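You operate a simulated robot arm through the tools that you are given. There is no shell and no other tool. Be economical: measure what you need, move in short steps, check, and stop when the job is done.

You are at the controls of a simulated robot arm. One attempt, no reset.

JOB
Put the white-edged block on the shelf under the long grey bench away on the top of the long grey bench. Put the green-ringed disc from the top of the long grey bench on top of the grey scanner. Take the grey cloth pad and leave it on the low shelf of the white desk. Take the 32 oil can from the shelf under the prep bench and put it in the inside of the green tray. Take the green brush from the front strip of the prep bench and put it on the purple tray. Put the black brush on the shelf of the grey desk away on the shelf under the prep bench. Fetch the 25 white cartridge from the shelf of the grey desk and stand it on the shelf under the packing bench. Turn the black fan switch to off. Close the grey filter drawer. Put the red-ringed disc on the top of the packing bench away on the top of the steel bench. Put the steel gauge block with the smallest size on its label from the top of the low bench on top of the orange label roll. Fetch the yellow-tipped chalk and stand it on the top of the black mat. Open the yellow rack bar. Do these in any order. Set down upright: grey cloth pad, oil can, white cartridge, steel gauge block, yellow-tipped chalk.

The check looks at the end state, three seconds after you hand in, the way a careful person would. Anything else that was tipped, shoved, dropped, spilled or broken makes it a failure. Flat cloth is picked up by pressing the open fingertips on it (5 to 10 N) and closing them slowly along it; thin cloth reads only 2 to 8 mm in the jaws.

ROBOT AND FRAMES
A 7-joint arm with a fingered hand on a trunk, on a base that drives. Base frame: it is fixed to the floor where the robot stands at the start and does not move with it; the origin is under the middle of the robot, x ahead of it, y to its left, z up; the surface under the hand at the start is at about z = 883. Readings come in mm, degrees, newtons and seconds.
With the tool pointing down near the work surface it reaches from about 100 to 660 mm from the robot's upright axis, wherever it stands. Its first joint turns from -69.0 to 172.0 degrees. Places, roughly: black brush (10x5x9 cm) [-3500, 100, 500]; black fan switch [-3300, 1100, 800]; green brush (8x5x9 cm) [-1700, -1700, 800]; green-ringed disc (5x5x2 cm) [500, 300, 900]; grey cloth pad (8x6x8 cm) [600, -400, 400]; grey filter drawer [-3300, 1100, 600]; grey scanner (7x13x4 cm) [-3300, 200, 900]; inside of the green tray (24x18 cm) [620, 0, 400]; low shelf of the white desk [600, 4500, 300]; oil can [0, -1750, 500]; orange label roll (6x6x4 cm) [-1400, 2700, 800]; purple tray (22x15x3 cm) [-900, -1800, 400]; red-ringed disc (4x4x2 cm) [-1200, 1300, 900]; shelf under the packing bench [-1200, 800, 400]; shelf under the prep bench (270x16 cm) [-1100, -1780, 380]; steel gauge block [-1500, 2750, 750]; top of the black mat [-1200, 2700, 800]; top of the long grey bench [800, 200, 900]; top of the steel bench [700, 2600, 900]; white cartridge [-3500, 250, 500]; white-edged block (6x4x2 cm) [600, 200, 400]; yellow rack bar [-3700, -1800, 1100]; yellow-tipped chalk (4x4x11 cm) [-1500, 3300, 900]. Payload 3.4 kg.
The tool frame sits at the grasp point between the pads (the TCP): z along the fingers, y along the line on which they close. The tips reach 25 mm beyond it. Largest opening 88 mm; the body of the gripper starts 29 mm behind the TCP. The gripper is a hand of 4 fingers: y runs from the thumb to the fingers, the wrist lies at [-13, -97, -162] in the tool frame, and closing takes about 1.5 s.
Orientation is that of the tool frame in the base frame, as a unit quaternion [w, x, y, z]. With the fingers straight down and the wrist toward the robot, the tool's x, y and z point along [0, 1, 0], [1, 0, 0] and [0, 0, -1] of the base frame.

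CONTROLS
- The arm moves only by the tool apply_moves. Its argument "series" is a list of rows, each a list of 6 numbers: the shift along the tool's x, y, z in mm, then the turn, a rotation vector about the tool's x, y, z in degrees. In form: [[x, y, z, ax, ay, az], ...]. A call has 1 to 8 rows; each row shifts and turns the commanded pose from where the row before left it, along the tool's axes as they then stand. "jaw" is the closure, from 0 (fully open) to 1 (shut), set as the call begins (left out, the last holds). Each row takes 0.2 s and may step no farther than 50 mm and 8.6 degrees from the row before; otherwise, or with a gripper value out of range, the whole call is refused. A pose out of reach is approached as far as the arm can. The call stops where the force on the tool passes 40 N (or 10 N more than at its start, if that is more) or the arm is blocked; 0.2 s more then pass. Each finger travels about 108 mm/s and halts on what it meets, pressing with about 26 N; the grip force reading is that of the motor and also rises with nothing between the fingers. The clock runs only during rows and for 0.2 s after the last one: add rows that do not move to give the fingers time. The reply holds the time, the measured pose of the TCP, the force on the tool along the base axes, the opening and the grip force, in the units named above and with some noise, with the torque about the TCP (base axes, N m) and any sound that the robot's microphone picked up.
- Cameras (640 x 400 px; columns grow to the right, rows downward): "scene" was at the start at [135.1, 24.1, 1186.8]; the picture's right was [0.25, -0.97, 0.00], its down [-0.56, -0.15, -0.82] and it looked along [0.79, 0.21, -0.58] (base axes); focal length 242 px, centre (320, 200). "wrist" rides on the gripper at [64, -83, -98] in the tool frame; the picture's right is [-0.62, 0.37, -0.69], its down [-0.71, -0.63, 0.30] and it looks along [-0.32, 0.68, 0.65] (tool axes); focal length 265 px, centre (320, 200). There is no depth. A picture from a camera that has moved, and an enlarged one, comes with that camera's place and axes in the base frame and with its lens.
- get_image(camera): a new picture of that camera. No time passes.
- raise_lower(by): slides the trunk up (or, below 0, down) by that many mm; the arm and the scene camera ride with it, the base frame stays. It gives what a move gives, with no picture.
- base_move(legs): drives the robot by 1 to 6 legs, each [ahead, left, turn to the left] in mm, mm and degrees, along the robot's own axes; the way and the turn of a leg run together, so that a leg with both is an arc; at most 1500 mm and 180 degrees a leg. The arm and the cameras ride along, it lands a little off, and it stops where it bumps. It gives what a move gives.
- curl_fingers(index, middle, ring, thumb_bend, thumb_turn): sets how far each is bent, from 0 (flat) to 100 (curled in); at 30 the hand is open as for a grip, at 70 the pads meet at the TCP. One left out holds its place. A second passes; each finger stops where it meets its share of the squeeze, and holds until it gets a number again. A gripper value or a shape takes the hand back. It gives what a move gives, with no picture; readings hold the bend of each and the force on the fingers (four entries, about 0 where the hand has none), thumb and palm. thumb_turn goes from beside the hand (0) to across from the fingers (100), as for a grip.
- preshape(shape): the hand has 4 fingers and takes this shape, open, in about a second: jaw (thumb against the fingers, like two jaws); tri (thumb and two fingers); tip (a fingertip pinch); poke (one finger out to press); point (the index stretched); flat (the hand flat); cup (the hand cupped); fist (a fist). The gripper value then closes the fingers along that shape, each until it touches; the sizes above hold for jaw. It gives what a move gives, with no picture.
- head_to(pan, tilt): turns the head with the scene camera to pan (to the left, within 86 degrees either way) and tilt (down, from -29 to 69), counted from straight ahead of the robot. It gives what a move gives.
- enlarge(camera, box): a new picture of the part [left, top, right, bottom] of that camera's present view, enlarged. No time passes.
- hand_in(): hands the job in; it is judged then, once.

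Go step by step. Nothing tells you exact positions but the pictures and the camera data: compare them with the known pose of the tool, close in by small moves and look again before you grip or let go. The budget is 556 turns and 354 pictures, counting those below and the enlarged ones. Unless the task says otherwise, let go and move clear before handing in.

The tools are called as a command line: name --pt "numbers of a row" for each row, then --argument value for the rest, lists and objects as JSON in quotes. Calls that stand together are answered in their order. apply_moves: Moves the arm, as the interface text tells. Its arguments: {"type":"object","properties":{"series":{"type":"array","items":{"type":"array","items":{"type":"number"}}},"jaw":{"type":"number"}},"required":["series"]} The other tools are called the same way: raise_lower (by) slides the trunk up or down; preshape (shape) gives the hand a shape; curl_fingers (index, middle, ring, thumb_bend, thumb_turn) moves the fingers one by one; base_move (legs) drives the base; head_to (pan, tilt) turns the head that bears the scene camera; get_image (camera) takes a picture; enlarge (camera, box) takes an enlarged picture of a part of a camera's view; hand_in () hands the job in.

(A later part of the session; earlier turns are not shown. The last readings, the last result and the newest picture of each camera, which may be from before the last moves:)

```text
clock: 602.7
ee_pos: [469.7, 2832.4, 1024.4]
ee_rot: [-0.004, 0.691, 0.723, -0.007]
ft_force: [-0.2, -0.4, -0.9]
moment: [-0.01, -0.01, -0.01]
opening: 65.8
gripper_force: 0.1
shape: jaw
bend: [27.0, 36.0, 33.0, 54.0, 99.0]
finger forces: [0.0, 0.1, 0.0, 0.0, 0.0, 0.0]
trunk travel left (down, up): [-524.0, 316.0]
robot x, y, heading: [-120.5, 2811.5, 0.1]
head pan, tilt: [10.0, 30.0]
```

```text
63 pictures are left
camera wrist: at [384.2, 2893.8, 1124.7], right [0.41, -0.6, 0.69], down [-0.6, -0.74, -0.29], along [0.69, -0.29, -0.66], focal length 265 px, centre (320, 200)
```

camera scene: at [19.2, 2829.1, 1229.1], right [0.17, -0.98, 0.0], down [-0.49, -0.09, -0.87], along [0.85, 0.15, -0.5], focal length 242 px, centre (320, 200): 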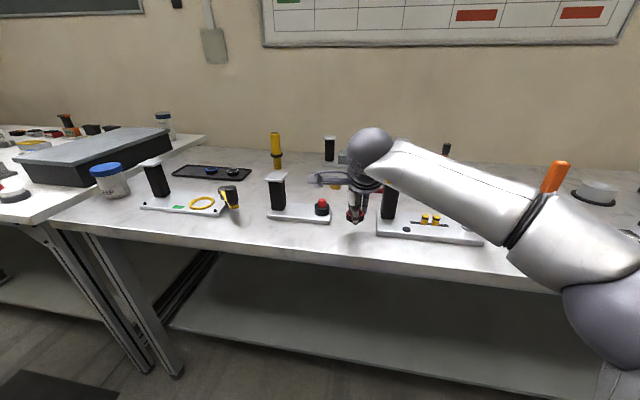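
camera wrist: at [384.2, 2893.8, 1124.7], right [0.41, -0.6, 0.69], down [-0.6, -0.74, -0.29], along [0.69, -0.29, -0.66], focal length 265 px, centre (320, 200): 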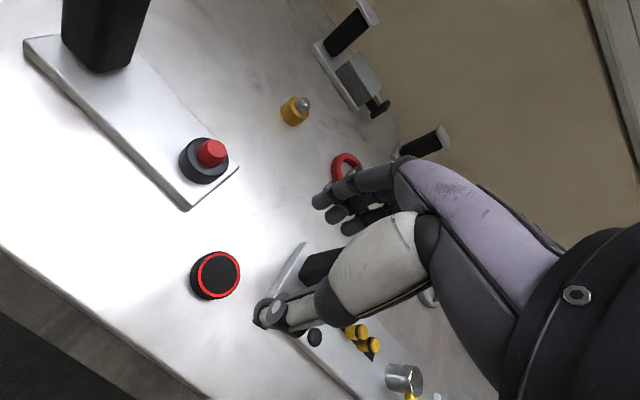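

Red disc placed. Now driving around to the west side of the low bench (via the south lane).

base_move --legs '[[-250, 0, 0], [0, -1500, 0], [0, -1500, 0], [0, -370, 0], [-1500, 0, 0], [-430, 0, 0]]'

base_move --legs '[[0, 1500, 0], [0, 1500, 0]]'

head_to --pan 25 --tilt 25

get_image --camera "scene"

```text
clock: 629.8
ee_pos: [-1695.9, -532.5, 1024.0]
ee_rot: [-0.004, 0.687, 0.727, -0.004]
ft_force: [0.0, -0.5, 0.8]
moment: [0.0, 0.0, 0.01]
opening: 65.8
gripper_force: 0.1
shape: jaw
bend: [27.0, 36.0, 33.0, 54.0, 99.0]
finger forces: [0.0, 0.1, 0.0, 0.0, 0.0, 0.1]
trunk travel left (down, up): [-524.0, 316.0]
robot x, y, heading: [-2281.4, -560.6, 0.9]
head pan, tilt: [10.0, 30.0]
```

```text
clock: 644.2
ee_pos: [-1702.2, 2469.0, 1023.9]
ee_rot: [-0.004, 0.689, 0.724, -0.004]
ft_force: [0.3, -0.5, -0.4]
moment: [0.0, 0.01, -0.01]
opening: 65.6
gripper_force: 0.0
shape: jaw
bend: [27.0, 36.0, 33.0, 54.0, 99.0]
finger forces: [0.0, 0.1, 0.0, 0.0, 0.0, 0.1]
trunk travel left (down, up): [-524.0, 316.0]
robot x, y, heading: [-2289.9, 2441.8, 0.4]
head pan, tilt: [10.0, 30.0]
```

```text
clock: 645.0
ee_pos: [-1703.0, 2467.1, 1023.4]
ee_rot: [-0.005, 0.689, 0.725, -0.005]
ft_force: [0.3, -0.1, -1.4]
moment: [0.02, -0.03, -0.01]
opening: 65.9
gripper_force: 0.1
shape: jaw
bend: [27.0, 36.0, 33.0, 54.0, 99.0]
finger forces: [0.0, 0.1, 0.0, 0.0, 0.1, 0.0]
trunk travel left (down, up): [-524.0, 316.0]
robot x, y, heading: [-2290.4, 2444.4, 0.3]
head pan, tilt: [25.0, 25.0]
```

```text
62 pictures are left
camera scene: at [-2158.0, 2484.8, 1237.0], right [0.43, -0.9, 0.0], down [-0.38, -0.18, -0.91], along [0.82, 0.39, -0.42], focal length 242 px, centre (320, 200)
```

scene: 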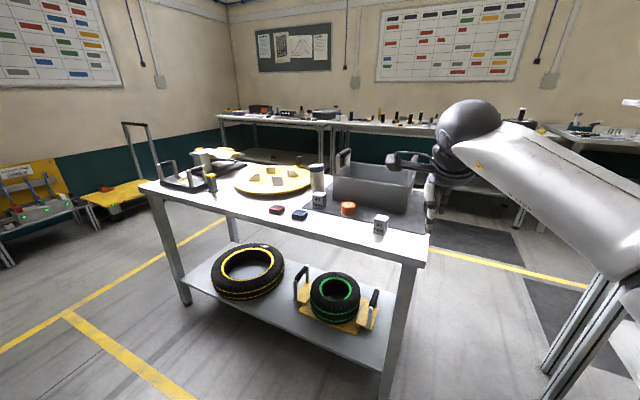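

enlarge --camera "scene" --box '[240, 160, 420, 260]'

enlarge --camera "scene" --box '[130, 130, 270, 220]'

```text
3.56 times, centred on (330, 210) of scene
camera zoom: at [-2158.0, 2484.8, 1237.0], right [0.43, -0.9, 0.0], down [-0.38, -0.18, -0.91], along [0.82, 0.39, -0.42], focal length 862 px, centre (284, 164)
```

zoom: 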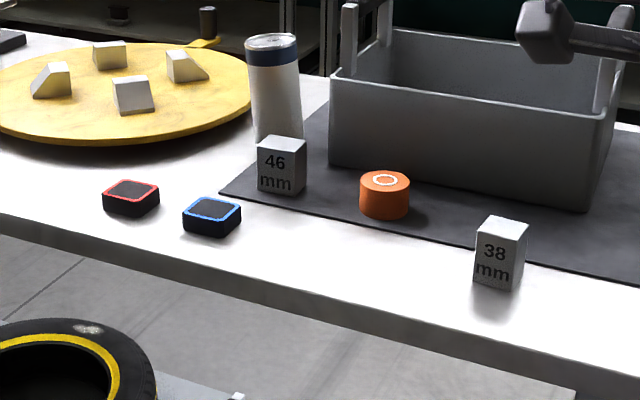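

```text
4.44 times, centred on (200, 175) of scene
camera zoom: at [-2158.0, 2484.8, 1237.0], right [0.43, -0.9, 0.0], down [-0.38, -0.18, -0.91], along [0.82, 0.39, -0.42], focal length 1077 px, centre (853, 311)
```

zoom: 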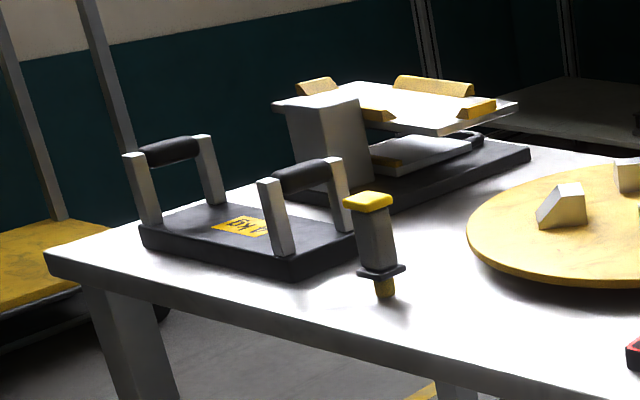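

Gauge blocks read 46 mm and 38 mm; the 38 mm one is at ≈[−1472, 2598], and the orange label roll at ≈[−1393, 2734]. Moving over the 38 mm block.

base_move --legs '[[0, 131, -0.3], [200, 0, 0]]'

apply_moves --pt "0 0 45 0 0 0" --pt "0 0 0 0 0 0" --jaw 0.05

get_image --camera "wrist"

head_to --pan 10 --tilt 38

enlarge --camera "scene" --box '[200, 100, 440, 260]'

```text
clock: 647.5
ee_pos: [-1499.7, 2597.0, 1023.2]
ee_rot: [-0.005, 0.691, 0.723, -0.005]
ft_force: [-0.1, 0.1, -0.4]
moment: [0.0, -0.01, -0.03]
opening: 65.9
gripper_force: 0.0
shape: jaw
bend: [27.0, 36.0, 33.0, 54.0, 99.0]
finger forces: [0.0, 0.0, 0.0, 0.0, 0.1, 0.1]
trunk travel left (down, up): [-524.0, 316.0]
robot x, y, heading: [-2092.9, 2572.5, 0.1]
head pan, tilt: [25.0, 25.0]
```

```text
clock: 648.1
ee_pos: [-1502.3, 2596.3, 977.6]
ee_rot: [-0.005, 0.69, 0.724, -0.004]
ft_force: [0.1, 0.1, -0.1]
moment: [-0.03, -0.02, 0.01]
opening: 83.3
gripper_force: 0.0
shape: jaw
bend: [32.0, 31.0, 30.0, 31.0, 98.0]
finger forces: [0.1, 0.0, 0.0, 0.0, 0.0, 0.0]
trunk travel left (down, up): [-524.0, 316.0]
robot x, y, heading: [-2092.2, 2574.9, 0.2]
head pan, tilt: [25.0, 25.0]
```

```text
59 pictures are left
camera wrist: at [-1587.1, 2657.2, 1078.6], right [0.41, -0.6, 0.69], down [-0.6, -0.74, -0.3], along [0.69, -0.29, -0.66], focal length 265 px, centre (320, 200)
```

wrist: 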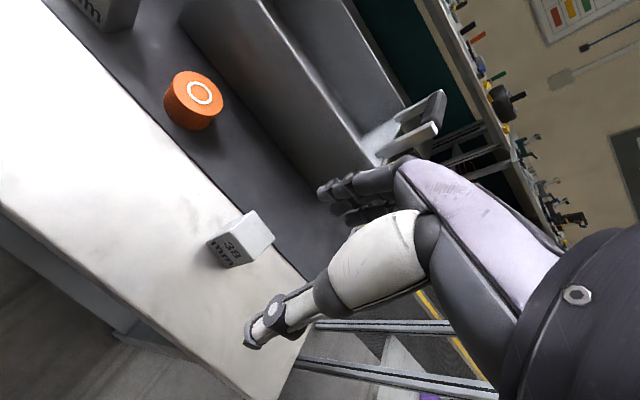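

```text
clock: 648.9
ee_pos: [-1501.6, 2596.8, 977.5]
ee_rot: [-0.005, 0.691, 0.723, -0.005]
ft_force: [-0.4, -0.4, 0.3]
moment: [0.02, -0.01, -0.02]
opening: 83.3
gripper_force: 0.0
shape: jaw
bend: [32.0, 31.0, 30.0, 31.0, 98.0]
finger forces: [0.0, 0.0, 0.0, 0.1, 0.1, 0.1]
trunk travel left (down, up): [-524.0, 316.0]
robot x, y, heading: [-2092.6, 2576.5, 0.2]
head pan, tilt: [10.0, 38.0]
```

```text
2.50 times, centred on (320, 180) of scene
camera zoom: at [-1955.3, 2591.1, 1216.8], right [0.18, -0.98, 0.0], down [-0.61, -0.11, -0.79], along [0.78, 0.14, -0.62], focal length 606 px, centre (320, 250)
```

zoom: 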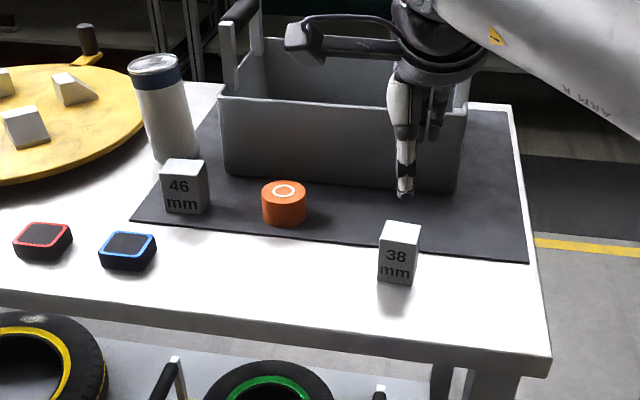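

Block top centre ≈[−1451, 2600, 850]; roll top ≈[−1380, 2735, 844]. Moving over the block and descending.

base_move --legs '[[45, 2, 0]]'

apply_moves --pt "1 5 45 0 0 0" --pt "0 0 45 0 0 0" --pt "0 0 0 0 0 0"

get_image --camera "wrist"

```text
clock: 649.8
ee_pos: [-1457.0, 2598.8, 977.3]
ee_rot: [-0.004, 0.691, 0.723, -0.005]
ft_force: [0.0, -0.2, 0.7]
moment: [0.01, 0.03, 0.04]
opening: 83.5
gripper_force: 0.1
shape: jaw
bend: [32.0, 31.0, 30.0, 31.0, 98.0]
finger forces: [0.0, 0.0, 0.1, 0.0, 0.0, 0.1]
trunk travel left (down, up): [-524.0, 316.0]
robot x, y, heading: [-2047.0, 2575.7, -0.0]
head pan, tilt: [10.0, 38.0]
```

```text
clock: 650.6
ee_pos: [-1454.0, 2599.9, 888.2]
ee_rot: [-0.005, 0.691, 0.723, -0.005]
ft_force: [0.0, 0.2, -0.6]
moment: [0.0, 0.0, 0.01]
opening: 83.4
gripper_force: 0.0
shape: jaw
bend: [32.0, 31.0, 30.0, 31.0, 98.0]
finger forces: [0.1, 0.0, 0.1, 0.1, 0.1, 0.0]
trunk travel left (down, up): [-524.0, 316.0]
robot x, y, heading: [-2045.5, 2577.4, -0.1]
head pan, tilt: [10.0, 38.0]
```

```text
57 pictures are left
camera wrist: at [-1538.1, 2660.3, 988.6], right [0.41, -0.6, 0.69], down [-0.6, -0.74, -0.3], along [0.69, -0.29, -0.66], focal length 265 px, centre (320, 200)
```

wrist: 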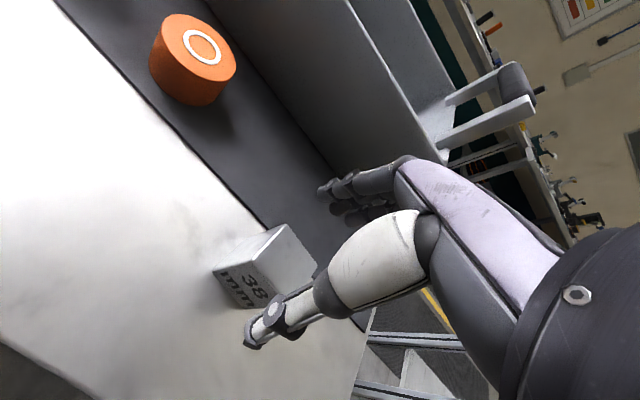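

apply_moves --pt "0 1 25 0 0 0" --pt "0 0 24 0 0 0" --pt "0 0 0 0 0 0"

apply_moves --pt "0 0 0 0 0 0" --pt "0 0 0 0 0 0" --pt "0 0 0 0 0 0" --pt "0 0 0 0 0 0" --pt "0 0 0 0 0 0" --pt "0 0 0 0 0 0" --jaw 1

apply_moves --pt "0 0 -10 0 0 0" --pt "0 0 -30 0 0 0" --pt "0 0 -40 0 0 0" --pt "0 0 0 0 0 0"

get_image --camera "wrist"

```text
clock: 651.4
ee_pos: [-1453.7, 2600.1, 839.2]
ee_rot: [-0.006, 0.691, 0.722, -0.005]
ft_force: [0.7, -0.5, 0.1]
moment: [0.01, 0.0, 0.0]
opening: 83.3
gripper_force: 0.0
shape: jaw
bend: [32.0, 31.0, 30.0, 31.0, 98.0]
finger forces: [0.1, 0.0, 0.0, 0.0, 0.0, 0.1]
trunk travel left (down, up): [-524.0, 316.0]
robot x, y, heading: [-2046.0, 2580.0, 0.1]
head pan, tilt: [10.0, 38.0]
```

```text
clock: 652.8
ee_pos: [-1454.1, 2600.6, 839.5]
ee_rot: [-0.005, 0.691, 0.723, -0.005]
ft_force: [0.0, -0.8, -0.5]
moment: [-0.01, 0.02, -0.01]
opening: 31.0
gripper_force: 26.0
shape: jaw
bend: [74.0, 56.0, 57.0, 72.0, 100.0]
finger forces: [13.2, 7.0, 3.0, 0.0, 23.3, 0.0]
trunk travel left (down, up): [-524.0, 316.0]
robot x, y, heading: [-2046.8, 2576.2, 0.2]
head pan, tilt: [10.0, 38.0]
```

```text
clock: 653.8
ee_pos: [-1451.5, 2600.3, 917.8]
ee_rot: [-0.004, 0.691, 0.723, -0.006]
ft_force: [-0.1, -0.5, -2.3]
moment: [0.01, -0.04, 0.0]
opening: 30.6
gripper_force: 25.7
shape: jaw
bend: [74.0, 56.0, 57.0, 72.0, 100.0]
finger forces: [13.5, 7.0, 3.0, 0.0, 23.4, 0.0]
trunk travel left (down, up): [-524.0, 316.0]
robot x, y, heading: [-2042.9, 2573.3, -0.1]
head pan, tilt: [10.0, 38.0]
```

```text
56 pictures are left
camera wrist: at [-1536.1, 2660.0, 1019.3], right [0.41, -0.6, 0.69], down [-0.6, -0.74, -0.3], along [0.69, -0.29, -0.66], focal length 265 px, centre (320, 200)
```

wrist: 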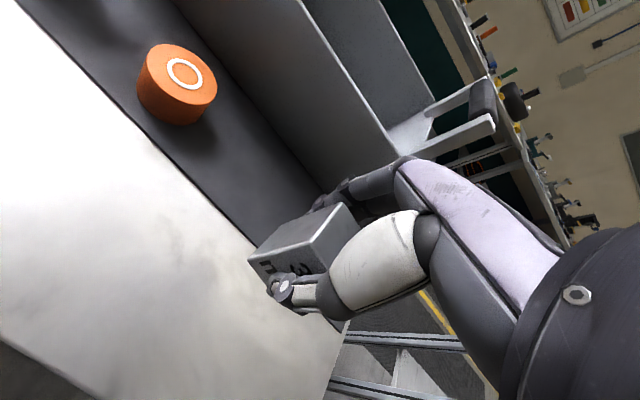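

Gauge block held. Moving it over the label roll.

base_move --legs '[[0, 135, 0], [71, 0, 0]]'

get_image --camera "wrist"

enlarge --camera "scene" --box '[220, 80, 440, 260]'

```text
clock: 655.7
ee_pos: [-1379.8, 2735.6, 917.5]
ee_rot: [-0.005, 0.691, 0.723, -0.005]
ft_force: [1.0, -0.2, -2.8]
moment: [0.02, 0.02, 0.0]
opening: 30.7
gripper_force: 26.2
shape: jaw
bend: [74.0, 56.0, 57.0, 72.0, 100.0]
finger forces: [13.5, 7.0, 3.0, 0.0, 23.3, 0.1]
trunk travel left (down, up): [-524.0, 316.0]
robot x, y, heading: [-1973.8, 2710.8, -0.0]
head pan, tilt: [10.0, 38.0]
```

```text
55 pictures are left
camera wrist: at [-1464.7, 2796.2, 1018.6], right [0.41, -0.6, 0.69], down [-0.6, -0.74, -0.3], along [0.69, -0.29, -0.66], focal length 265 px, centre (320, 200)
```

wrist: 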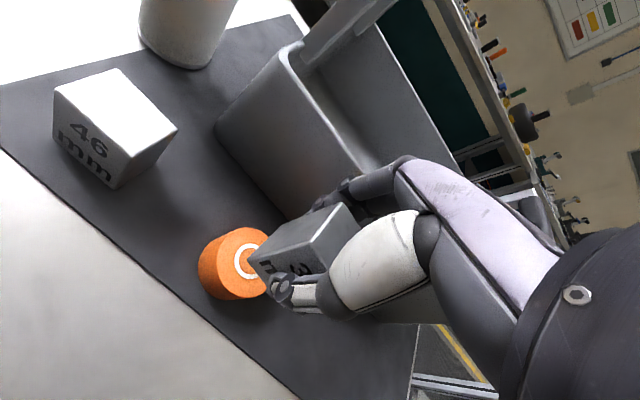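

```text
2.22 times, centred on (330, 170) of scene
camera zoom: at [-1838.0, 2729.2, 1216.5], right [0.18, -0.98, 0.0], down [-0.61, -0.11, -0.79], along [0.77, 0.14, -0.62], focal length 538 px, centre (298, 267)
```

zoom: 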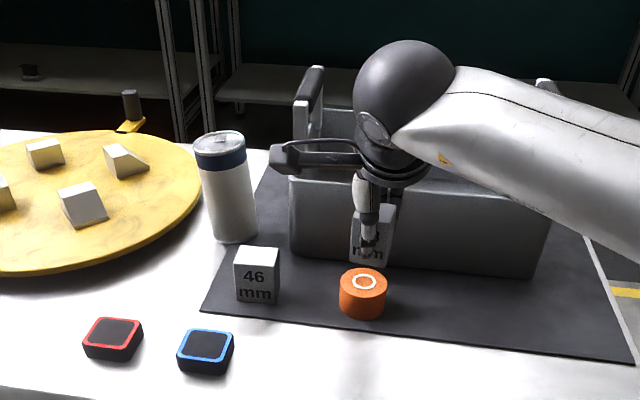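

apply_moves --pt "4 -4 12 0 0 0" --pt "0 0 12 0 0 0" --pt "0 0 0 0 0 0"

enlarge --camera "scene" --box '[290, 120, 390, 230]'

enlarge --camera "wrist" --box '[180, 170, 380, 330]'

```text
clock: 656.5
ee_pos: [-1384.9, 2740.1, 893.9]
ee_rot: [-0.005, 0.691, 0.723, -0.005]
ft_force: [0.3, 0.6, -3.2]
moment: [0.02, 0.0, 0.0]
opening: 30.6
gripper_force: 26.8
shape: jaw
bend: [74.0, 56.0, 57.0, 72.0, 100.0]
finger forces: [13.3, 6.9, 3.0, 0.0, 23.4, 0.1]
trunk travel left (down, up): [-524.0, 316.0]
robot x, y, heading: [-1969.9, 2712.8, -0.0]
head pan, tilt: [10.0, 38.0]
```

```text
3.64 times, centred on (340, 175) of scene
camera zoom: at [-1839.1, 2729.3, 1216.7], right [0.18, -0.98, 0.0], down [-0.61, -0.11, -0.79], along [0.78, 0.14, -0.62], focal length 881 px, centre (247, 291)
```

zoom: 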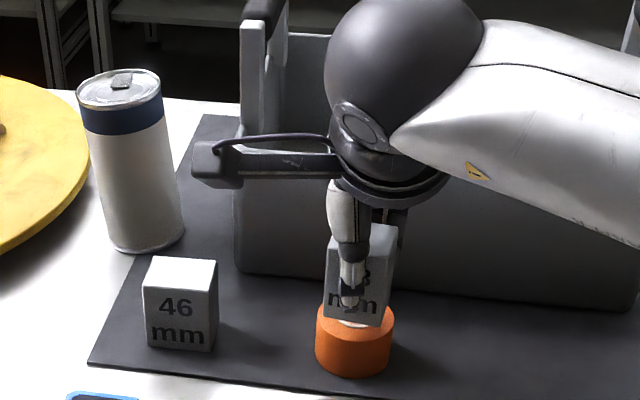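

```text
2.50 times, centred on (280, 250) of wrist
camera zoom: at [-1470.0, 2800.0, 995.0], right [0.41, -0.6, 0.69], down [-0.6, -0.74, -0.3], along [0.69, -0.29, -0.66], focal length 664 px, centre (420, 75)
```

zoom: 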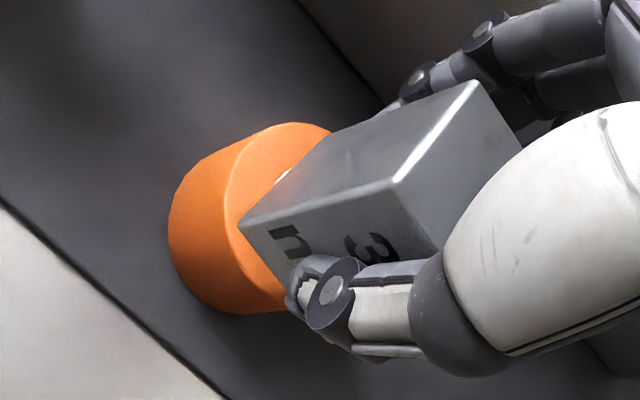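

apply_moves --pt "0 -5 3 0 0 0" --pt "0 0 3 0 0 0" --pt "0 0 0 0 0 0"

apply_moves --pt "0 0 2 0 0 0" --pt "0 0 2 0 0 0" --pt "0 0 0 0 0 0"

apply_moves --pt "0 0 1.5 0 0 0" --pt "0 0 0 0 0 0"

```text
clock: 657.3
ee_pos: [-1390.3, 2738.5, 887.4]
ee_rot: [-0.005, 0.692, 0.722, -0.005]
ft_force: [-0.1, -0.2, -1.3]
moment: [0.0, -0.03, 0.03]
opening: 30.4
gripper_force: 26.3
shape: jaw
bend: [74.0, 56.0, 57.0, 72.0, 100.0]
finger forces: [13.3, 7.0, 3.1, 0.0, 23.4, 0.1]
trunk travel left (down, up): [-524.0, 316.0]
robot x, y, heading: [-1975.5, 2712.5, 0.1]
head pan, tilt: [10.0, 38.0]
```

```text
clock: 658.1
ee_pos: [-1390.4, 2739.3, 884.5]
ee_rot: [-0.004, 0.691, 0.723, -0.004]
ft_force: [-0.2, 0.1, -2.4]
moment: [0.02, 0.03, -0.01]
opening: 30.7
gripper_force: 25.8
shape: jaw
bend: [74.0, 56.0, 57.0, 72.0, 100.0]
finger forces: [13.3, 7.0, 3.1, 0.0, 23.3, 0.1]
trunk travel left (down, up): [-524.0, 316.0]
robot x, y, heading: [-1977.6, 2717.0, -0.2]
head pan, tilt: [10.0, 38.0]
```

```text
clock: 658.7
ee_pos: [-1390.1, 2738.7, 883.0]
ee_rot: [-0.005, 0.691, 0.723, -0.004]
ft_force: [-0.3, 1.3, -2.6]
moment: [-0.01, 0.02, -0.01]
opening: 30.9
gripper_force: 25.9
shape: jaw
bend: [74.0, 56.0, 57.0, 72.0, 100.0]
finger forces: [13.4, 7.0, 3.0, 0.0, 23.4, 0.1]
trunk travel left (down, up): [-524.0, 316.0]
robot x, y, heading: [-1973.9, 2715.6, -0.0]
head pan, tilt: [10.0, 38.0]
```

apply_moves --pt "0 0 2 0 0 0" --pt "0 0 2 0 0 0" --pt "0 0 0 0 0 0"

enlarge --camera "scene" --box '[290, 120, 390, 230]'

```text
clock: 659.5
ee_pos: [-1390.0, 2739.9, 878.8]
ee_rot: [-0.006, 0.691, 0.723, -0.005]
ft_force: [-0.2, 0.0, -2.5]
moment: [0.06, 0.0, 0.02]
opening: 30.8
gripper_force: 26.0
shape: jaw
bend: [74.0, 56.0, 57.0, 72.0, 100.0]
finger forces: [13.4, 7.1, 3.0, 0.1, 23.5, 0.0]
trunk travel left (down, up): [-524.0, 316.0]
robot x, y, heading: [-1975.3, 2709.5, 0.2]
head pan, tilt: [10.0, 38.0]
```

```text
3.64 times, centred on (340, 175) of scene
camera zoom: at [-1839.1, 2729.3, 1216.7], right [0.18, -0.98, 0.0], down [-0.61, -0.11, -0.79], along [0.78, 0.14, -0.62], focal length 881 px, centre (247, 291)
```

zoom: 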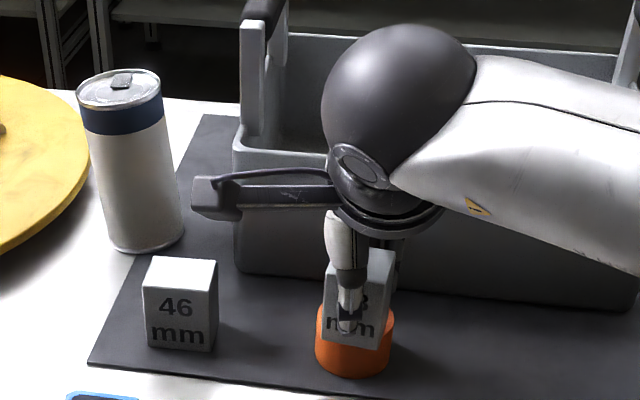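

The roll is slightly lower and further back than estimated; shifting the block 12 mm forward before setting down.

apply_moves --pt "0 0 -5 0 0 0" --pt "1 12 0 0 0 0" --pt "0 0 4 0 0 0" --pt "0 0 0 0 0 0"

apply_moves --pt "0 0 2 0 0 0" --pt "0 0 2 0 0 0" --pt "0 0 0 0 0 0"

apply_moves --pt "0 0 2 0 0 0" --pt "0 0 2 0 0 0" --pt "0 0 0 0 0 0"

```text
clock: 660.5
ee_pos: [-1379.5, 2741.7, 880.6]
ee_rot: [-0.005, 0.691, 0.723, -0.005]
ft_force: [-0.2, -0.2, -1.9]
moment: [0.03, -0.03, 0.0]
opening: 30.9
gripper_force: 26.2
shape: jaw
bend: [74.0, 56.0, 57.0, 72.0, 100.0]
finger forces: [13.4, 7.0, 3.0, 0.0, 23.5, 0.1]
trunk travel left (down, up): [-524.0, 316.0]
robot x, y, heading: [-1975.5, 2711.6, -0.0]
head pan, tilt: [10.0, 38.0]
```

```text
clock: 661.3
ee_pos: [-1378.8, 2740.6, 876.1]
ee_rot: [-0.005, 0.69, 0.723, -0.005]
ft_force: [0.6, 0.1, -1.2]
moment: [0.02, -0.01, 0.0]
opening: 30.8
gripper_force: 26.3
shape: jaw
bend: [74.0, 56.0, 57.0, 72.0, 100.0]
finger forces: [13.4, 7.2, 3.1, 0.0, 23.4, 0.0]
trunk travel left (down, up): [-524.0, 316.0]
robot x, y, heading: [-1974.4, 2709.6, -0.0]
head pan, tilt: [10.0, 38.0]
```

```text
clock: 662.1
ee_pos: [-1379.3, 2740.5, 874.6]
ee_rot: [-0.004, 0.691, 0.723, -0.002]
ft_force: [3.3, -0.5, 14.4]
moment: [-0.03, -0.02, -0.02]
opening: 31.1
gripper_force: 25.9
shape: jaw
bend: [74.0, 56.0, 57.0, 72.0, 100.0]
finger forces: [15.0, 8.5, 3.8, 0.0, 25.0, 0.0]
trunk travel left (down, up): [-524.0, 316.0]
robot x, y, heading: [-1972.2, 2707.3, 0.1]
head pan, tilt: [10.0, 38.0]
```

enlarge --camera "scene" --box '[290, 120, 390, 230]'

enlarge --camera "wrist" --box '[180, 170, 380, 330]'

```text
3.64 times, centred on (340, 175) of scene
camera zoom: at [-1841.3, 2729.2, 1217.2], right [0.18, -0.98, 0.0], down [-0.6, -0.11, -0.79], along [0.78, 0.14, -0.61], focal length 881 px, centre (247, 291)
```

zoom: 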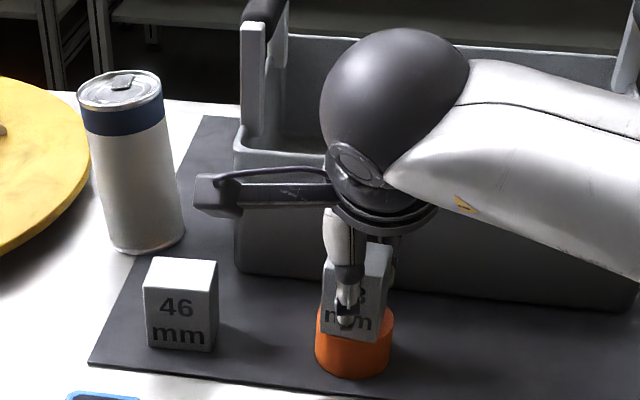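

```text
2.50 times, centred on (280, 250) of wrist
camera zoom: at [-1465.3, 2801.4, 975.1], right [0.4, -0.6, 0.69], down [-0.6, -0.74, -0.3], along [0.69, -0.29, -0.66], focal length 664 px, centre (420, 75)
```

zoom: 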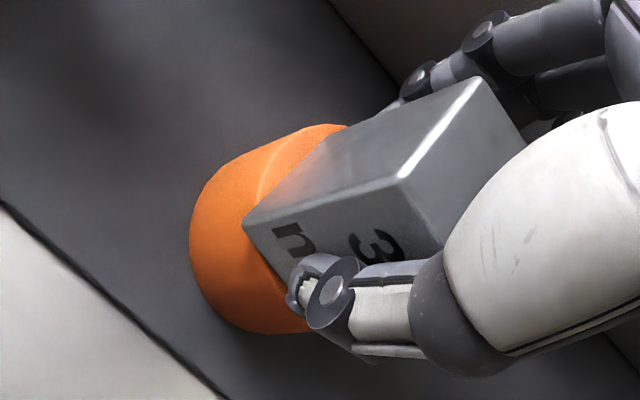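

The block sits within the roll's top. Easing, releasing, and rising.

apply_moves --pt "0 0 -2 0 0 0" --pt "0 0 0 0 0 0"

apply_moves --pt "0 0 0 0 0 0" --pt "0 0 0 0 0 0" --pt "0 0 0 0 0 0" --pt "0 0 0 0 0 0" --pt "0 0 0 0 0 0" --jaw 0.3

apply_moves --pt "0 0 -25 0 0 0" --pt "0 0 -45 0 0 0" --pt "0 0 -45 0 0 0" --pt "0 0 0 0 0 0"

get_image --camera "wrist"

```text
clock: 662.7
ee_pos: [-1381.0, 2741.0, 875.3]
ee_rot: [-0.005, 0.692, 0.722, -0.004]
ft_force: [1.3, 0.6, 12.3]
moment: [-0.07, 0.0, -0.03]
opening: 31.2
gripper_force: 25.3
shape: jaw
bend: [74.0, 56.0, 57.0, 72.0, 100.0]
finger forces: [14.6, 8.3, 3.6, 0.0, 25.3, 0.1]
trunk travel left (down, up): [-524.0, 316.0]
robot x, y, heading: [-1973.0, 2714.9, 0.3]
head pan, tilt: [10.0, 38.0]
```

```text
clock: 663.9
ee_pos: [-1379.6, 2741.1, 873.6]
ee_rot: [-0.005, 0.69, 0.723, -0.005]
ft_force: [0.0, -0.9, 0.0]
moment: [0.02, 0.01, -0.01]
opening: 61.4
gripper_force: 0.0
shape: jaw
bend: [28.0, 37.0, 34.0, 58.0, 99.0]
finger forces: [0.0, 0.0, 0.0, 0.0, 0.1, 0.0]
trunk travel left (down, up): [-524.0, 316.0]
robot x, y, heading: [-1977.3, 2710.7, 0.4]
head pan, tilt: [10.0, 38.0]
```

```text
clock: 664.9
ee_pos: [-1378.3, 2742.2, 989.4]
ee_rot: [-0.005, 0.69, 0.724, -0.005]
ft_force: [-0.7, -0.3, 0.0]
moment: [-0.01, 0.0, -0.02]
opening: 61.1
gripper_force: 0.0
shape: jaw
bend: [28.0, 37.0, 34.0, 58.0, 99.0]
finger forces: [0.0, 0.0, 0.0, 0.0, 0.0, 0.0]
trunk travel left (down, up): [-524.0, 316.0]
robot x, y, heading: [-1974.0, 2711.9, -0.0]
head pan, tilt: [10.0, 38.0]
```

```text
48 pictures are left
camera wrist: at [-1462.6, 2801.4, 1090.0], right [0.41, -0.6, 0.69], down [-0.6, -0.74, -0.3], along [0.69, -0.29, -0.66], focal length 265 px, centre (320, 200)
```

wrist: 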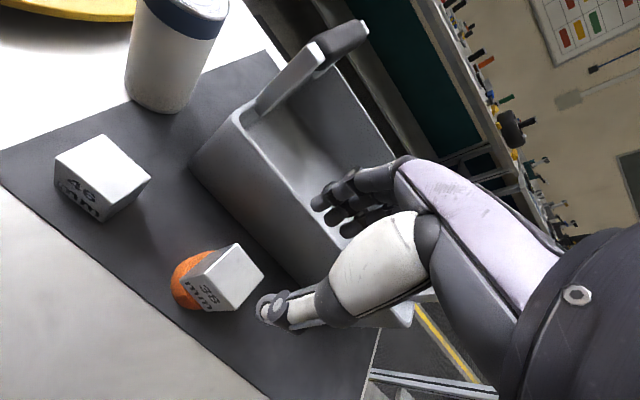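

enlarge --camera "scene" --box '[270, 130, 390, 240]'

```text
3.64 times, centred on (330, 185) of scene
camera zoom: at [-1839.3, 2729.1, 1216.7], right [0.18, -0.98, 0.0], down [-0.61, -0.11, -0.79], along [0.78, 0.14, -0.62], focal length 881 px, centre (284, 254)
```

zoom: 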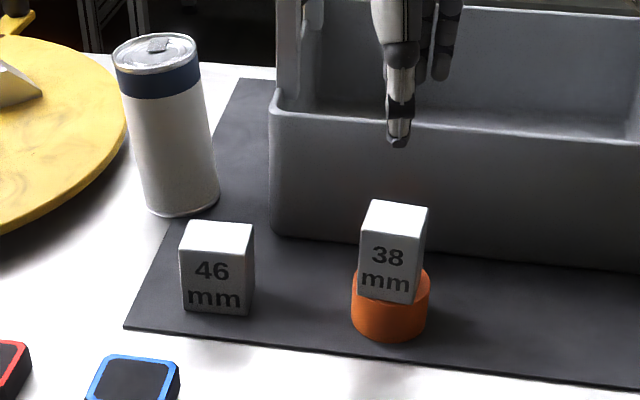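

The 38 mm block stands on the roll. Now the chalk at ≈[−1484, 3312]: backing off, moving north, and looking.

base_move --legs '[[-260, 0, 0], [0, 572, 0], [90, 0, 0]]'

get_image --camera "wrist"

get_image --camera "scene"

```text
clock: 670.3
ee_pos: [-1546.5, 3306.1, 987.9]
ee_rot: [-0.005, 0.691, 0.723, -0.005]
ft_force: [0.0, 0.7, 0.7]
moment: [-0.01, 0.03, 0.0]
opening: 61.2
gripper_force: 0.1
shape: jaw
bend: [28.0, 37.0, 34.0, 58.0, 99.0]
finger forces: [0.0, 0.0, 0.0, 0.1, 0.0, 0.0]
trunk travel left (down, up): [-524.0, 316.0]
robot x, y, heading: [-2142.3, 3279.4, 0.0]
head pan, tilt: [10.0, 38.0]
```

```text
46 pictures are left
camera wrist: at [-1630.7, 3366.5, 1089.1], right [0.41, -0.6, 0.69], down [-0.6, -0.74, -0.3], along [0.69, -0.29, -0.66], focal length 265 px, centre (320, 200)
```

wrist: 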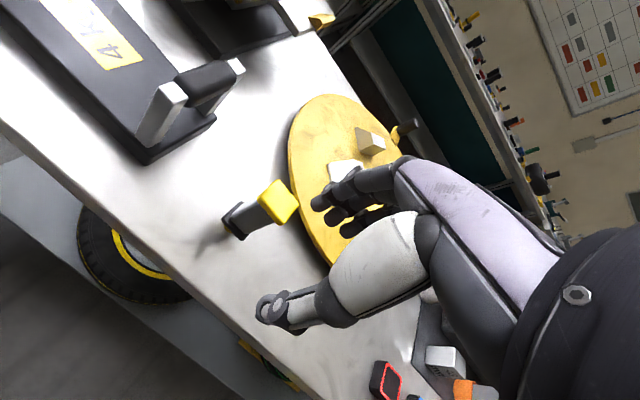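

```text
45 pictures are left
camera scene: at [-2007.5, 3294.8, 1216.6], right [0.17, -0.98, 0.0], down [-0.61, -0.11, -0.79], along [0.78, 0.14, -0.62], focal length 242 px, centre (320, 200)
```

scene: 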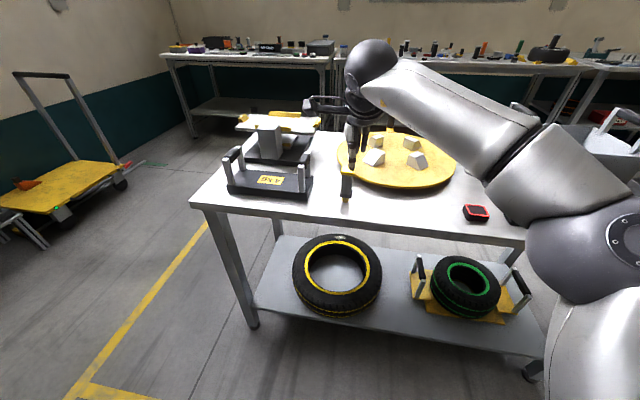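

enlarge --camera "scene" --box '[310, 140, 390, 220]'

enlarge --camera "wrist" --box '[190, 150, 330, 270]'

```text
5.00 times, centred on (350, 180) of scene
camera zoom: at [-2007.5, 3294.8, 1216.6], right [0.17, -0.98, 0.0], down [-0.61, -0.11, -0.79], along [0.78, 0.14, -0.62], focal length 1212 px, centre (170, 300)
```

zoom: 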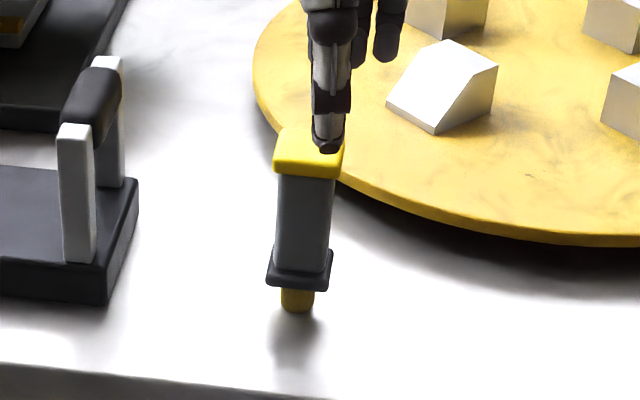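

```text
3.33 times, centred on (260, 210) of wrist
camera zoom: at [-1630.7, 3366.5, 1089.1], right [0.41, -0.6, 0.69], down [-0.6, -0.74, -0.3], along [0.69, -0.29, -0.66], focal length 885 px, centre (520, 167)
```

zoom: 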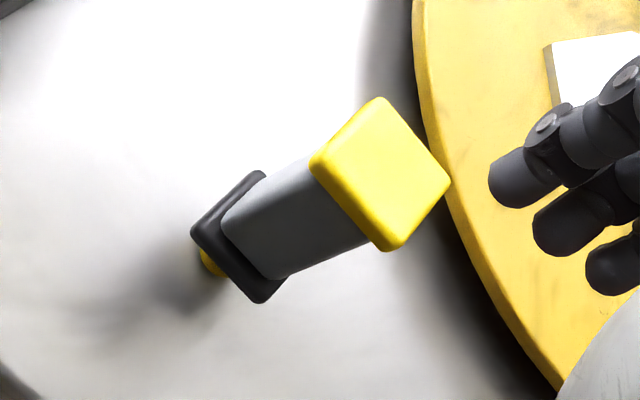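

Chalk top ≈[−1480, 3319, 903], standing about 110 mm tall. Moving over it and descending.

base_move --legs '[[66, 12, 0]]'

apply_moves --pt "0 0 25 0 0 0" --pt "0 0 20 0 0 0" --pt "0 0 0 0 0 0" --jaw 0.15

get_image --camera "wrist"

enlarge --camera "scene" --box '[290, 110, 410, 210]'

```text
clock: 671.3
ee_pos: [-1480.5, 3317.0, 987.8]
ee_rot: [-0.005, 0.691, 0.723, -0.005]
ft_force: [-0.3, 1.0, 0.8]
moment: [-0.01, -0.04, 0.01]
opening: 61.5
gripper_force: 0.1
shape: jaw
bend: [28.0, 37.0, 34.0, 58.0, 99.0]
finger forces: [0.0, 0.1, 0.1, 0.0, 0.0, 0.1]
trunk travel left (down, up): [-524.0, 316.0]
robot x, y, heading: [-2078.1, 3287.0, 0.0]
head pan, tilt: [10.0, 38.0]
```

```text
clock: 672.1
ee_pos: [-1482.9, 3318.2, 944.6]
ee_rot: [-0.005, 0.69, 0.723, -0.005]
ft_force: [-0.3, 0.4, -0.3]
moment: [0.03, 0.02, -0.04]
opening: 74.4
gripper_force: 0.0
shape: jaw
bend: [27.0, 33.0, 31.0, 43.0, 99.0]
finger forces: [0.1, 0.0, 0.0, 0.0, 0.0, 0.0]
trunk travel left (down, up): [-524.0, 316.0]
robot x, y, heading: [-2079.9, 3288.1, -0.3]
head pan, tilt: [10.0, 38.0]
```

```text
42 pictures are left
camera wrist: at [-1567.0, 3378.8, 1044.6], right [0.41, -0.6, 0.69], down [-0.6, -0.74, -0.3], along [0.69, -0.29, -0.66], focal length 265 px, centre (320, 200)
```

wrist: 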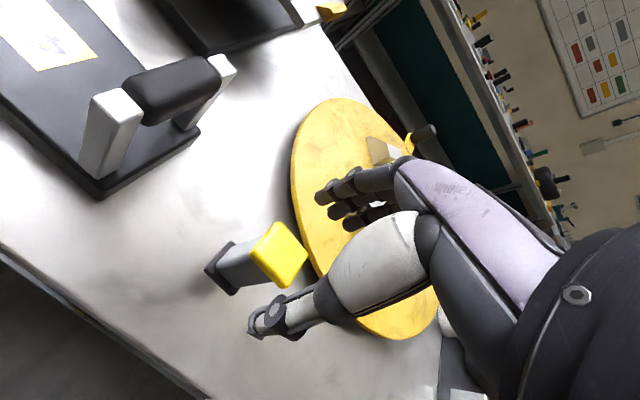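

```text
4.00 times, centred on (350, 160) of scene
camera zoom: at [-1942.9, 3306.8, 1216.7], right [0.17, -0.98, 0.0], down [-0.61, -0.11, -0.79], along [0.78, 0.14, -0.62], focal length 969 px, centre (200, 360)
```

zoom: 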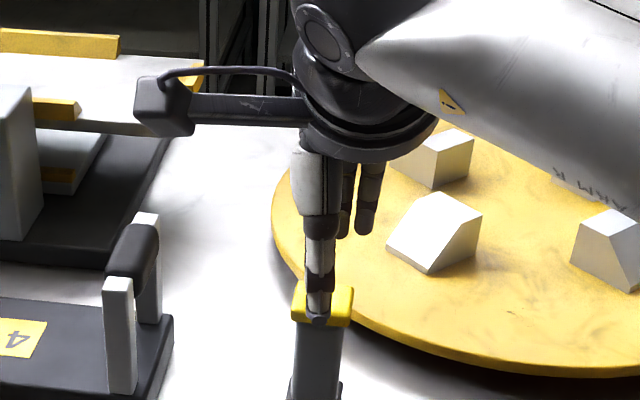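

apply_moves --pt "1 2 25 0 0 0" --pt "0 0 25 0 0 0" --pt "0 0 14 0 0 0" --pt "0 0 0 0 0 0"

get_image --camera "wrist"

apply_moves --pt "0 0 0 0 0 0" --pt "0 0 0 0 0 0" --pt "0 0 0 0 0 0" --pt "0 0 0 0 0 0" --pt "0 0 0 0 0 0" --pt "0 0 0 0 0 0" --jaw 1

enlarge --camera "scene" --box '[290, 110, 410, 210]'

```text
clock: 673.1
ee_pos: [-1481.0, 3318.5, 879.0]
ee_rot: [-0.005, 0.691, 0.722, -0.005]
ft_force: [0.3, -1.2, 0.6]
moment: [0.01, -0.01, -0.02]
opening: 74.8
gripper_force: 0.1
shape: jaw
bend: [27.0, 33.0, 31.0, 43.0, 99.0]
finger forces: [0.1, 0.0, 0.0, 0.1, 0.0, 0.0]
trunk travel left (down, up): [-524.0, 316.0]
robot x, y, heading: [-2077.4, 3287.7, 0.1]
head pan, tilt: [10.0, 38.0]
```

```text
40 pictures are left
camera wrist: at [-1565.5, 3379.8, 980.4], right [0.4, -0.6, 0.69], down [-0.6, -0.74, -0.3], along [0.69, -0.29, -0.66], focal length 265 px, centre (320, 200)
```

wrist: 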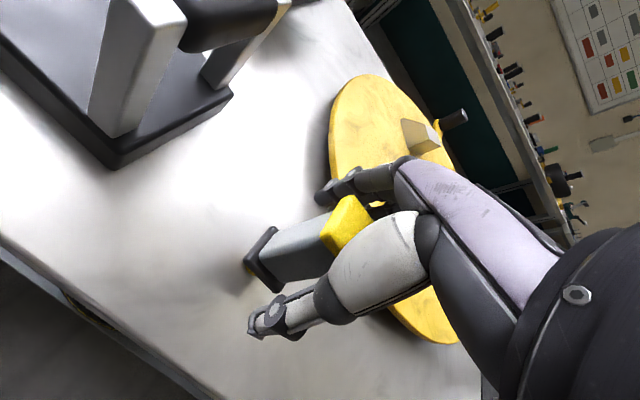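

```text
clock: 674.5
ee_pos: [-1480.6, 3319.5, 880.4]
ee_rot: [-0.005, 0.691, 0.723, -0.005]
ft_force: [-0.2, -0.5, -0.1]
moment: [-0.02, -0.01, -0.01]
opening: 21.1
gripper_force: 25.7
shape: jaw
bend: [74.0, 57.0, 72.0, 75.0, 100.0]
finger forces: [14.1, 8.0, 0.8, 0.1, 22.8, 0.0]
trunk travel left (down, up): [-524.0, 316.0]
robot x, y, heading: [-2073.2, 3290.6, 0.1]
head pan, tilt: [10.0, 38.0]
```

```text
4.00 times, centred on (350, 160) of scene
camera zoom: at [-1942.8, 3306.8, 1216.7], right [0.17, -0.98, 0.0], down [-0.61, -0.11, -0.79], along [0.78, 0.14, -0.62], focal length 969 px, centre (200, 360)
```

zoom: 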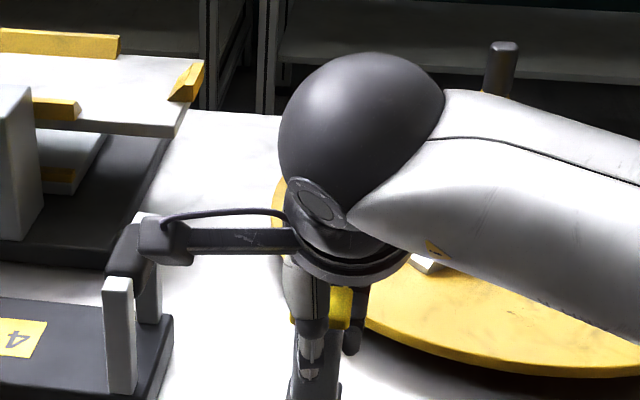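

Gripped the chalk's body. Lifting it and carrying it to the free south-west part of the black mat (≈[−1360, 2515]).

apply_moves --pt "0 0 -20 0 0 0" --pt "0 0 -40 0 0 0" --pt "0 0 -45 0 0 0" --pt "0 0 0 0 0 0"

base_move --legs '[[-220, 0, 0], [0, -804, 0], [300, 0, 0]]'

get_image --camera "wrist"

enlarge --camera "scene" --box '[200, 80, 480, 280]'

```text
clock: 675.5
ee_pos: [-1481.5, 3318.5, 985.2]
ee_rot: [-0.005, 0.691, 0.723, -0.005]
ft_force: [1.1, -0.6, -1.2]
moment: [0.02, 0.02, -0.01]
opening: 20.9
gripper_force: 25.9
shape: jaw
bend: [74.0, 57.0, 72.0, 75.0, 100.0]
finger forces: [14.2, 8.0, 0.8, 0.0, 22.7, 0.1]
trunk travel left (down, up): [-524.0, 316.0]
robot x, y, heading: [-2078.9, 3290.4, -0.1]
head pan, tilt: [10.0, 38.0]
```

```text
clock: 682.8
ee_pos: [-1396.5, 2505.8, 985.6]
ee_rot: [-0.005, 0.693, 0.72, -0.006]
ft_force: [0.8, 0.5, -0.2]
moment: [-0.03, 0.01, 0.0]
opening: 20.8
gripper_force: 26.0
shape: jaw
bend: [74.0, 57.0, 72.0, 75.0, 100.0]
finger forces: [14.2, 8.0, 0.7, 0.0, 22.8, 0.0]
trunk travel left (down, up): [-524.0, 316.0]
robot x, y, heading: [-1997.5, 2484.0, -0.2]
head pan, tilt: [10.0, 38.0]
```

```text
38 pictures are left
camera wrist: at [-1481.1, 2567.0, 1086.1], right [0.4, -0.6, 0.69], down [-0.61, -0.74, -0.3], along [0.69, -0.3, -0.66], focal length 265 px, centre (320, 200)
```

wrist: 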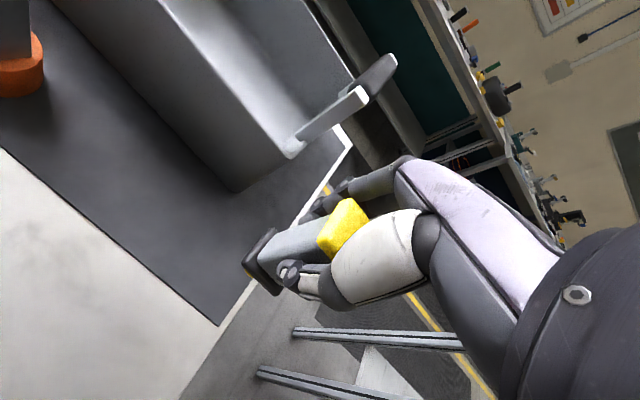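

```text
2.00 times, centred on (340, 180) of scene
camera zoom: at [-1859.8, 2495.7, 1216.6], right [0.17, -0.99, 0.0], down [-0.61, -0.1, -0.79], along [0.78, 0.13, -0.62], focal length 485 px, centre (280, 240)
```

zoom: 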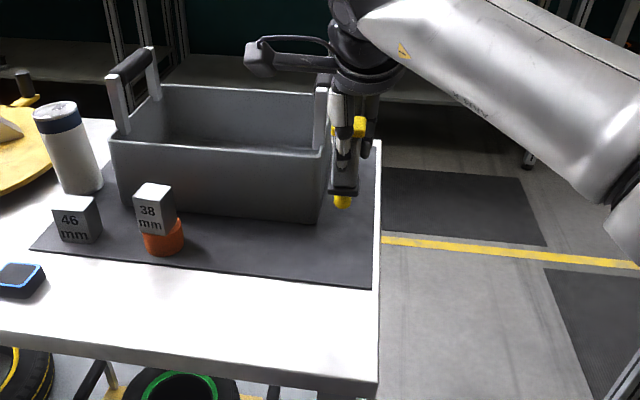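

Mat corner at ≈[−1408, 2452], tray corner at [−1280, 2533]. Positioning the chalk at ≈[−1362, 2512] and lowering.

base_move --legs '[[35, 5, 0]]'

apply_moves --pt "0 0 40 0 0 0" --pt "0 0 35 0 0 0" --pt "0 0 12 0 0 0" --pt "0 0 0 0 0 0"

get_image --camera "wrist"

enlarge --camera "scene" --box '[260, 100, 400, 220]'

```text
clock: 683.6
ee_pos: [-1361.9, 2510.2, 985.6]
ee_rot: [-0.006, 0.693, 0.721, -0.005]
ft_force: [0.2, -1.1, -0.7]
moment: [0.03, -0.04, 0.02]
opening: 20.9
gripper_force: 26.4
shape: jaw
bend: [74.0, 57.0, 72.0, 75.0, 100.0]
finger forces: [14.1, 8.1, 0.7, 0.0, 22.6, 0.0]
trunk travel left (down, up): [-524.0, 316.0]
robot x, y, heading: [-1957.0, 2486.5, -0.1]
head pan, tilt: [10.0, 38.0]
```

```text
clock: 684.6
ee_pos: [-1364.4, 2510.3, 898.1]
ee_rot: [-0.004, 0.693, 0.721, -0.004]
ft_force: [0.3, 0.7, -1.4]
moment: [0.02, 0.01, 0.02]
opening: 21.0
gripper_force: 25.8
shape: jaw
bend: [74.0, 57.0, 72.0, 75.0, 100.0]
finger forces: [14.0, 8.2, 0.7, 0.1, 22.8, 0.0]
trunk travel left (down, up): [-524.0, 316.0]
robot x, y, heading: [-1959.3, 2482.7, -0.2]
head pan, tilt: [10.0, 38.0]
```

```text
36 pictures are left
camera wrist: at [-1448.3, 2571.4, 999.0], right [0.4, -0.6, 0.69], down [-0.61, -0.74, -0.3], along [0.69, -0.3, -0.66], focal length 265 px, centre (320, 200)
```

wrist: 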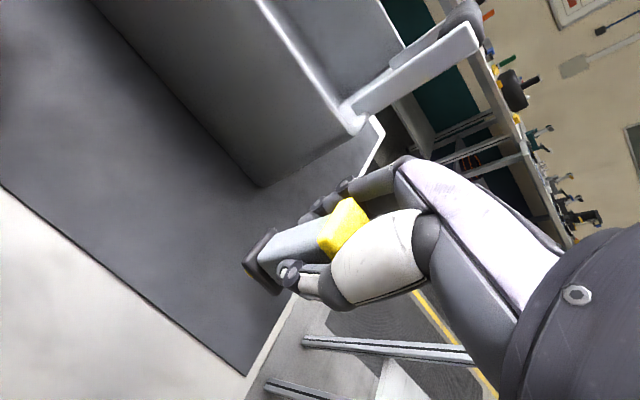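

```text
3.33 times, centred on (330, 160) of scene
camera zoom: at [-1825.9, 2500.5, 1216.7], right [0.17, -0.99, 0.0], down [-0.61, -0.1, -0.79], along [0.78, 0.13, -0.62], focal length 808 px, centre (287, 333)
```

zoom: 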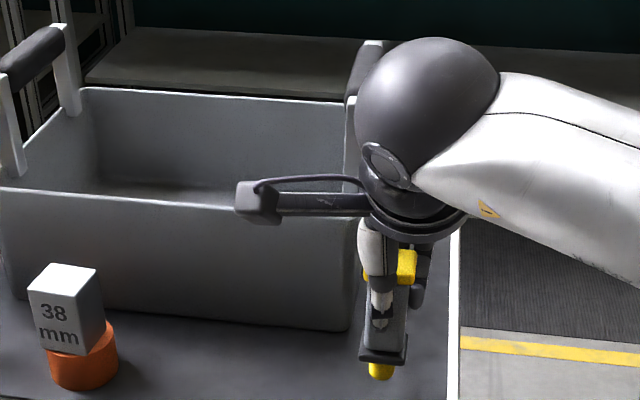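

apply_moves --pt "0 0 5 0 0 0" --pt "0 0 4 0 0 0" --pt "0 0 0 0 0 0"

apply_moves --pt "0 0 2 0 0 0" --pt "0 0 2 0 0 0" --pt "0 0 0 0 0 0"

apply_moves --pt "0 0 1.5 0 0 0" --pt "0 0 0 0 0 0"

```text
clock: 685.4
ee_pos: [-1364.0, 2510.9, 888.9]
ee_rot: [-0.005, 0.693, 0.721, -0.005]
ft_force: [0.2, -0.7, -0.8]
moment: [0.03, -0.03, -0.01]
opening: 20.9
gripper_force: 25.8
shape: jaw
bend: [74.0, 57.0, 72.0, 75.0, 100.0]
finger forces: [14.1, 8.1, 0.7, 0.0, 22.7, 0.1]
trunk travel left (down, up): [-524.0, 316.0]
robot x, y, heading: [-1959.1, 2483.5, -0.3]
head pan, tilt: [10.0, 38.0]
```

```text
clock: 686.2
ee_pos: [-1364.3, 2509.7, 885.0]
ee_rot: [-0.005, 0.693, 0.721, -0.005]
ft_force: [0.6, 0.6, -0.8]
moment: [-0.01, -0.01, 0.02]
opening: 21.1
gripper_force: 26.1
shape: jaw
bend: [74.0, 57.0, 72.0, 75.0, 100.0]
finger forces: [14.1, 8.0, 0.7, 0.1, 22.7, 0.0]
trunk travel left (down, up): [-524.0, 316.0]
robot x, y, heading: [-1959.6, 2481.6, -0.3]
head pan, tilt: [10.0, 38.0]
```

```text
clock: 686.8
ee_pos: [-1365.1, 2510.1, 883.1]
ee_rot: [-0.004, 0.693, 0.721, -0.005]
ft_force: [0.1, -0.4, -1.1]
moment: [0.04, 0.0, 0.0]
opening: 21.2
gripper_force: 26.2
shape: jaw
bend: [74.0, 57.0, 72.0, 75.0, 100.0]
finger forces: [14.1, 8.2, 0.7, 0.0, 22.7, 0.0]
trunk travel left (down, up): [-524.0, 316.0]
robot x, y, heading: [-1963.0, 2486.5, -0.3]
head pan, tilt: [10.0, 38.0]
```

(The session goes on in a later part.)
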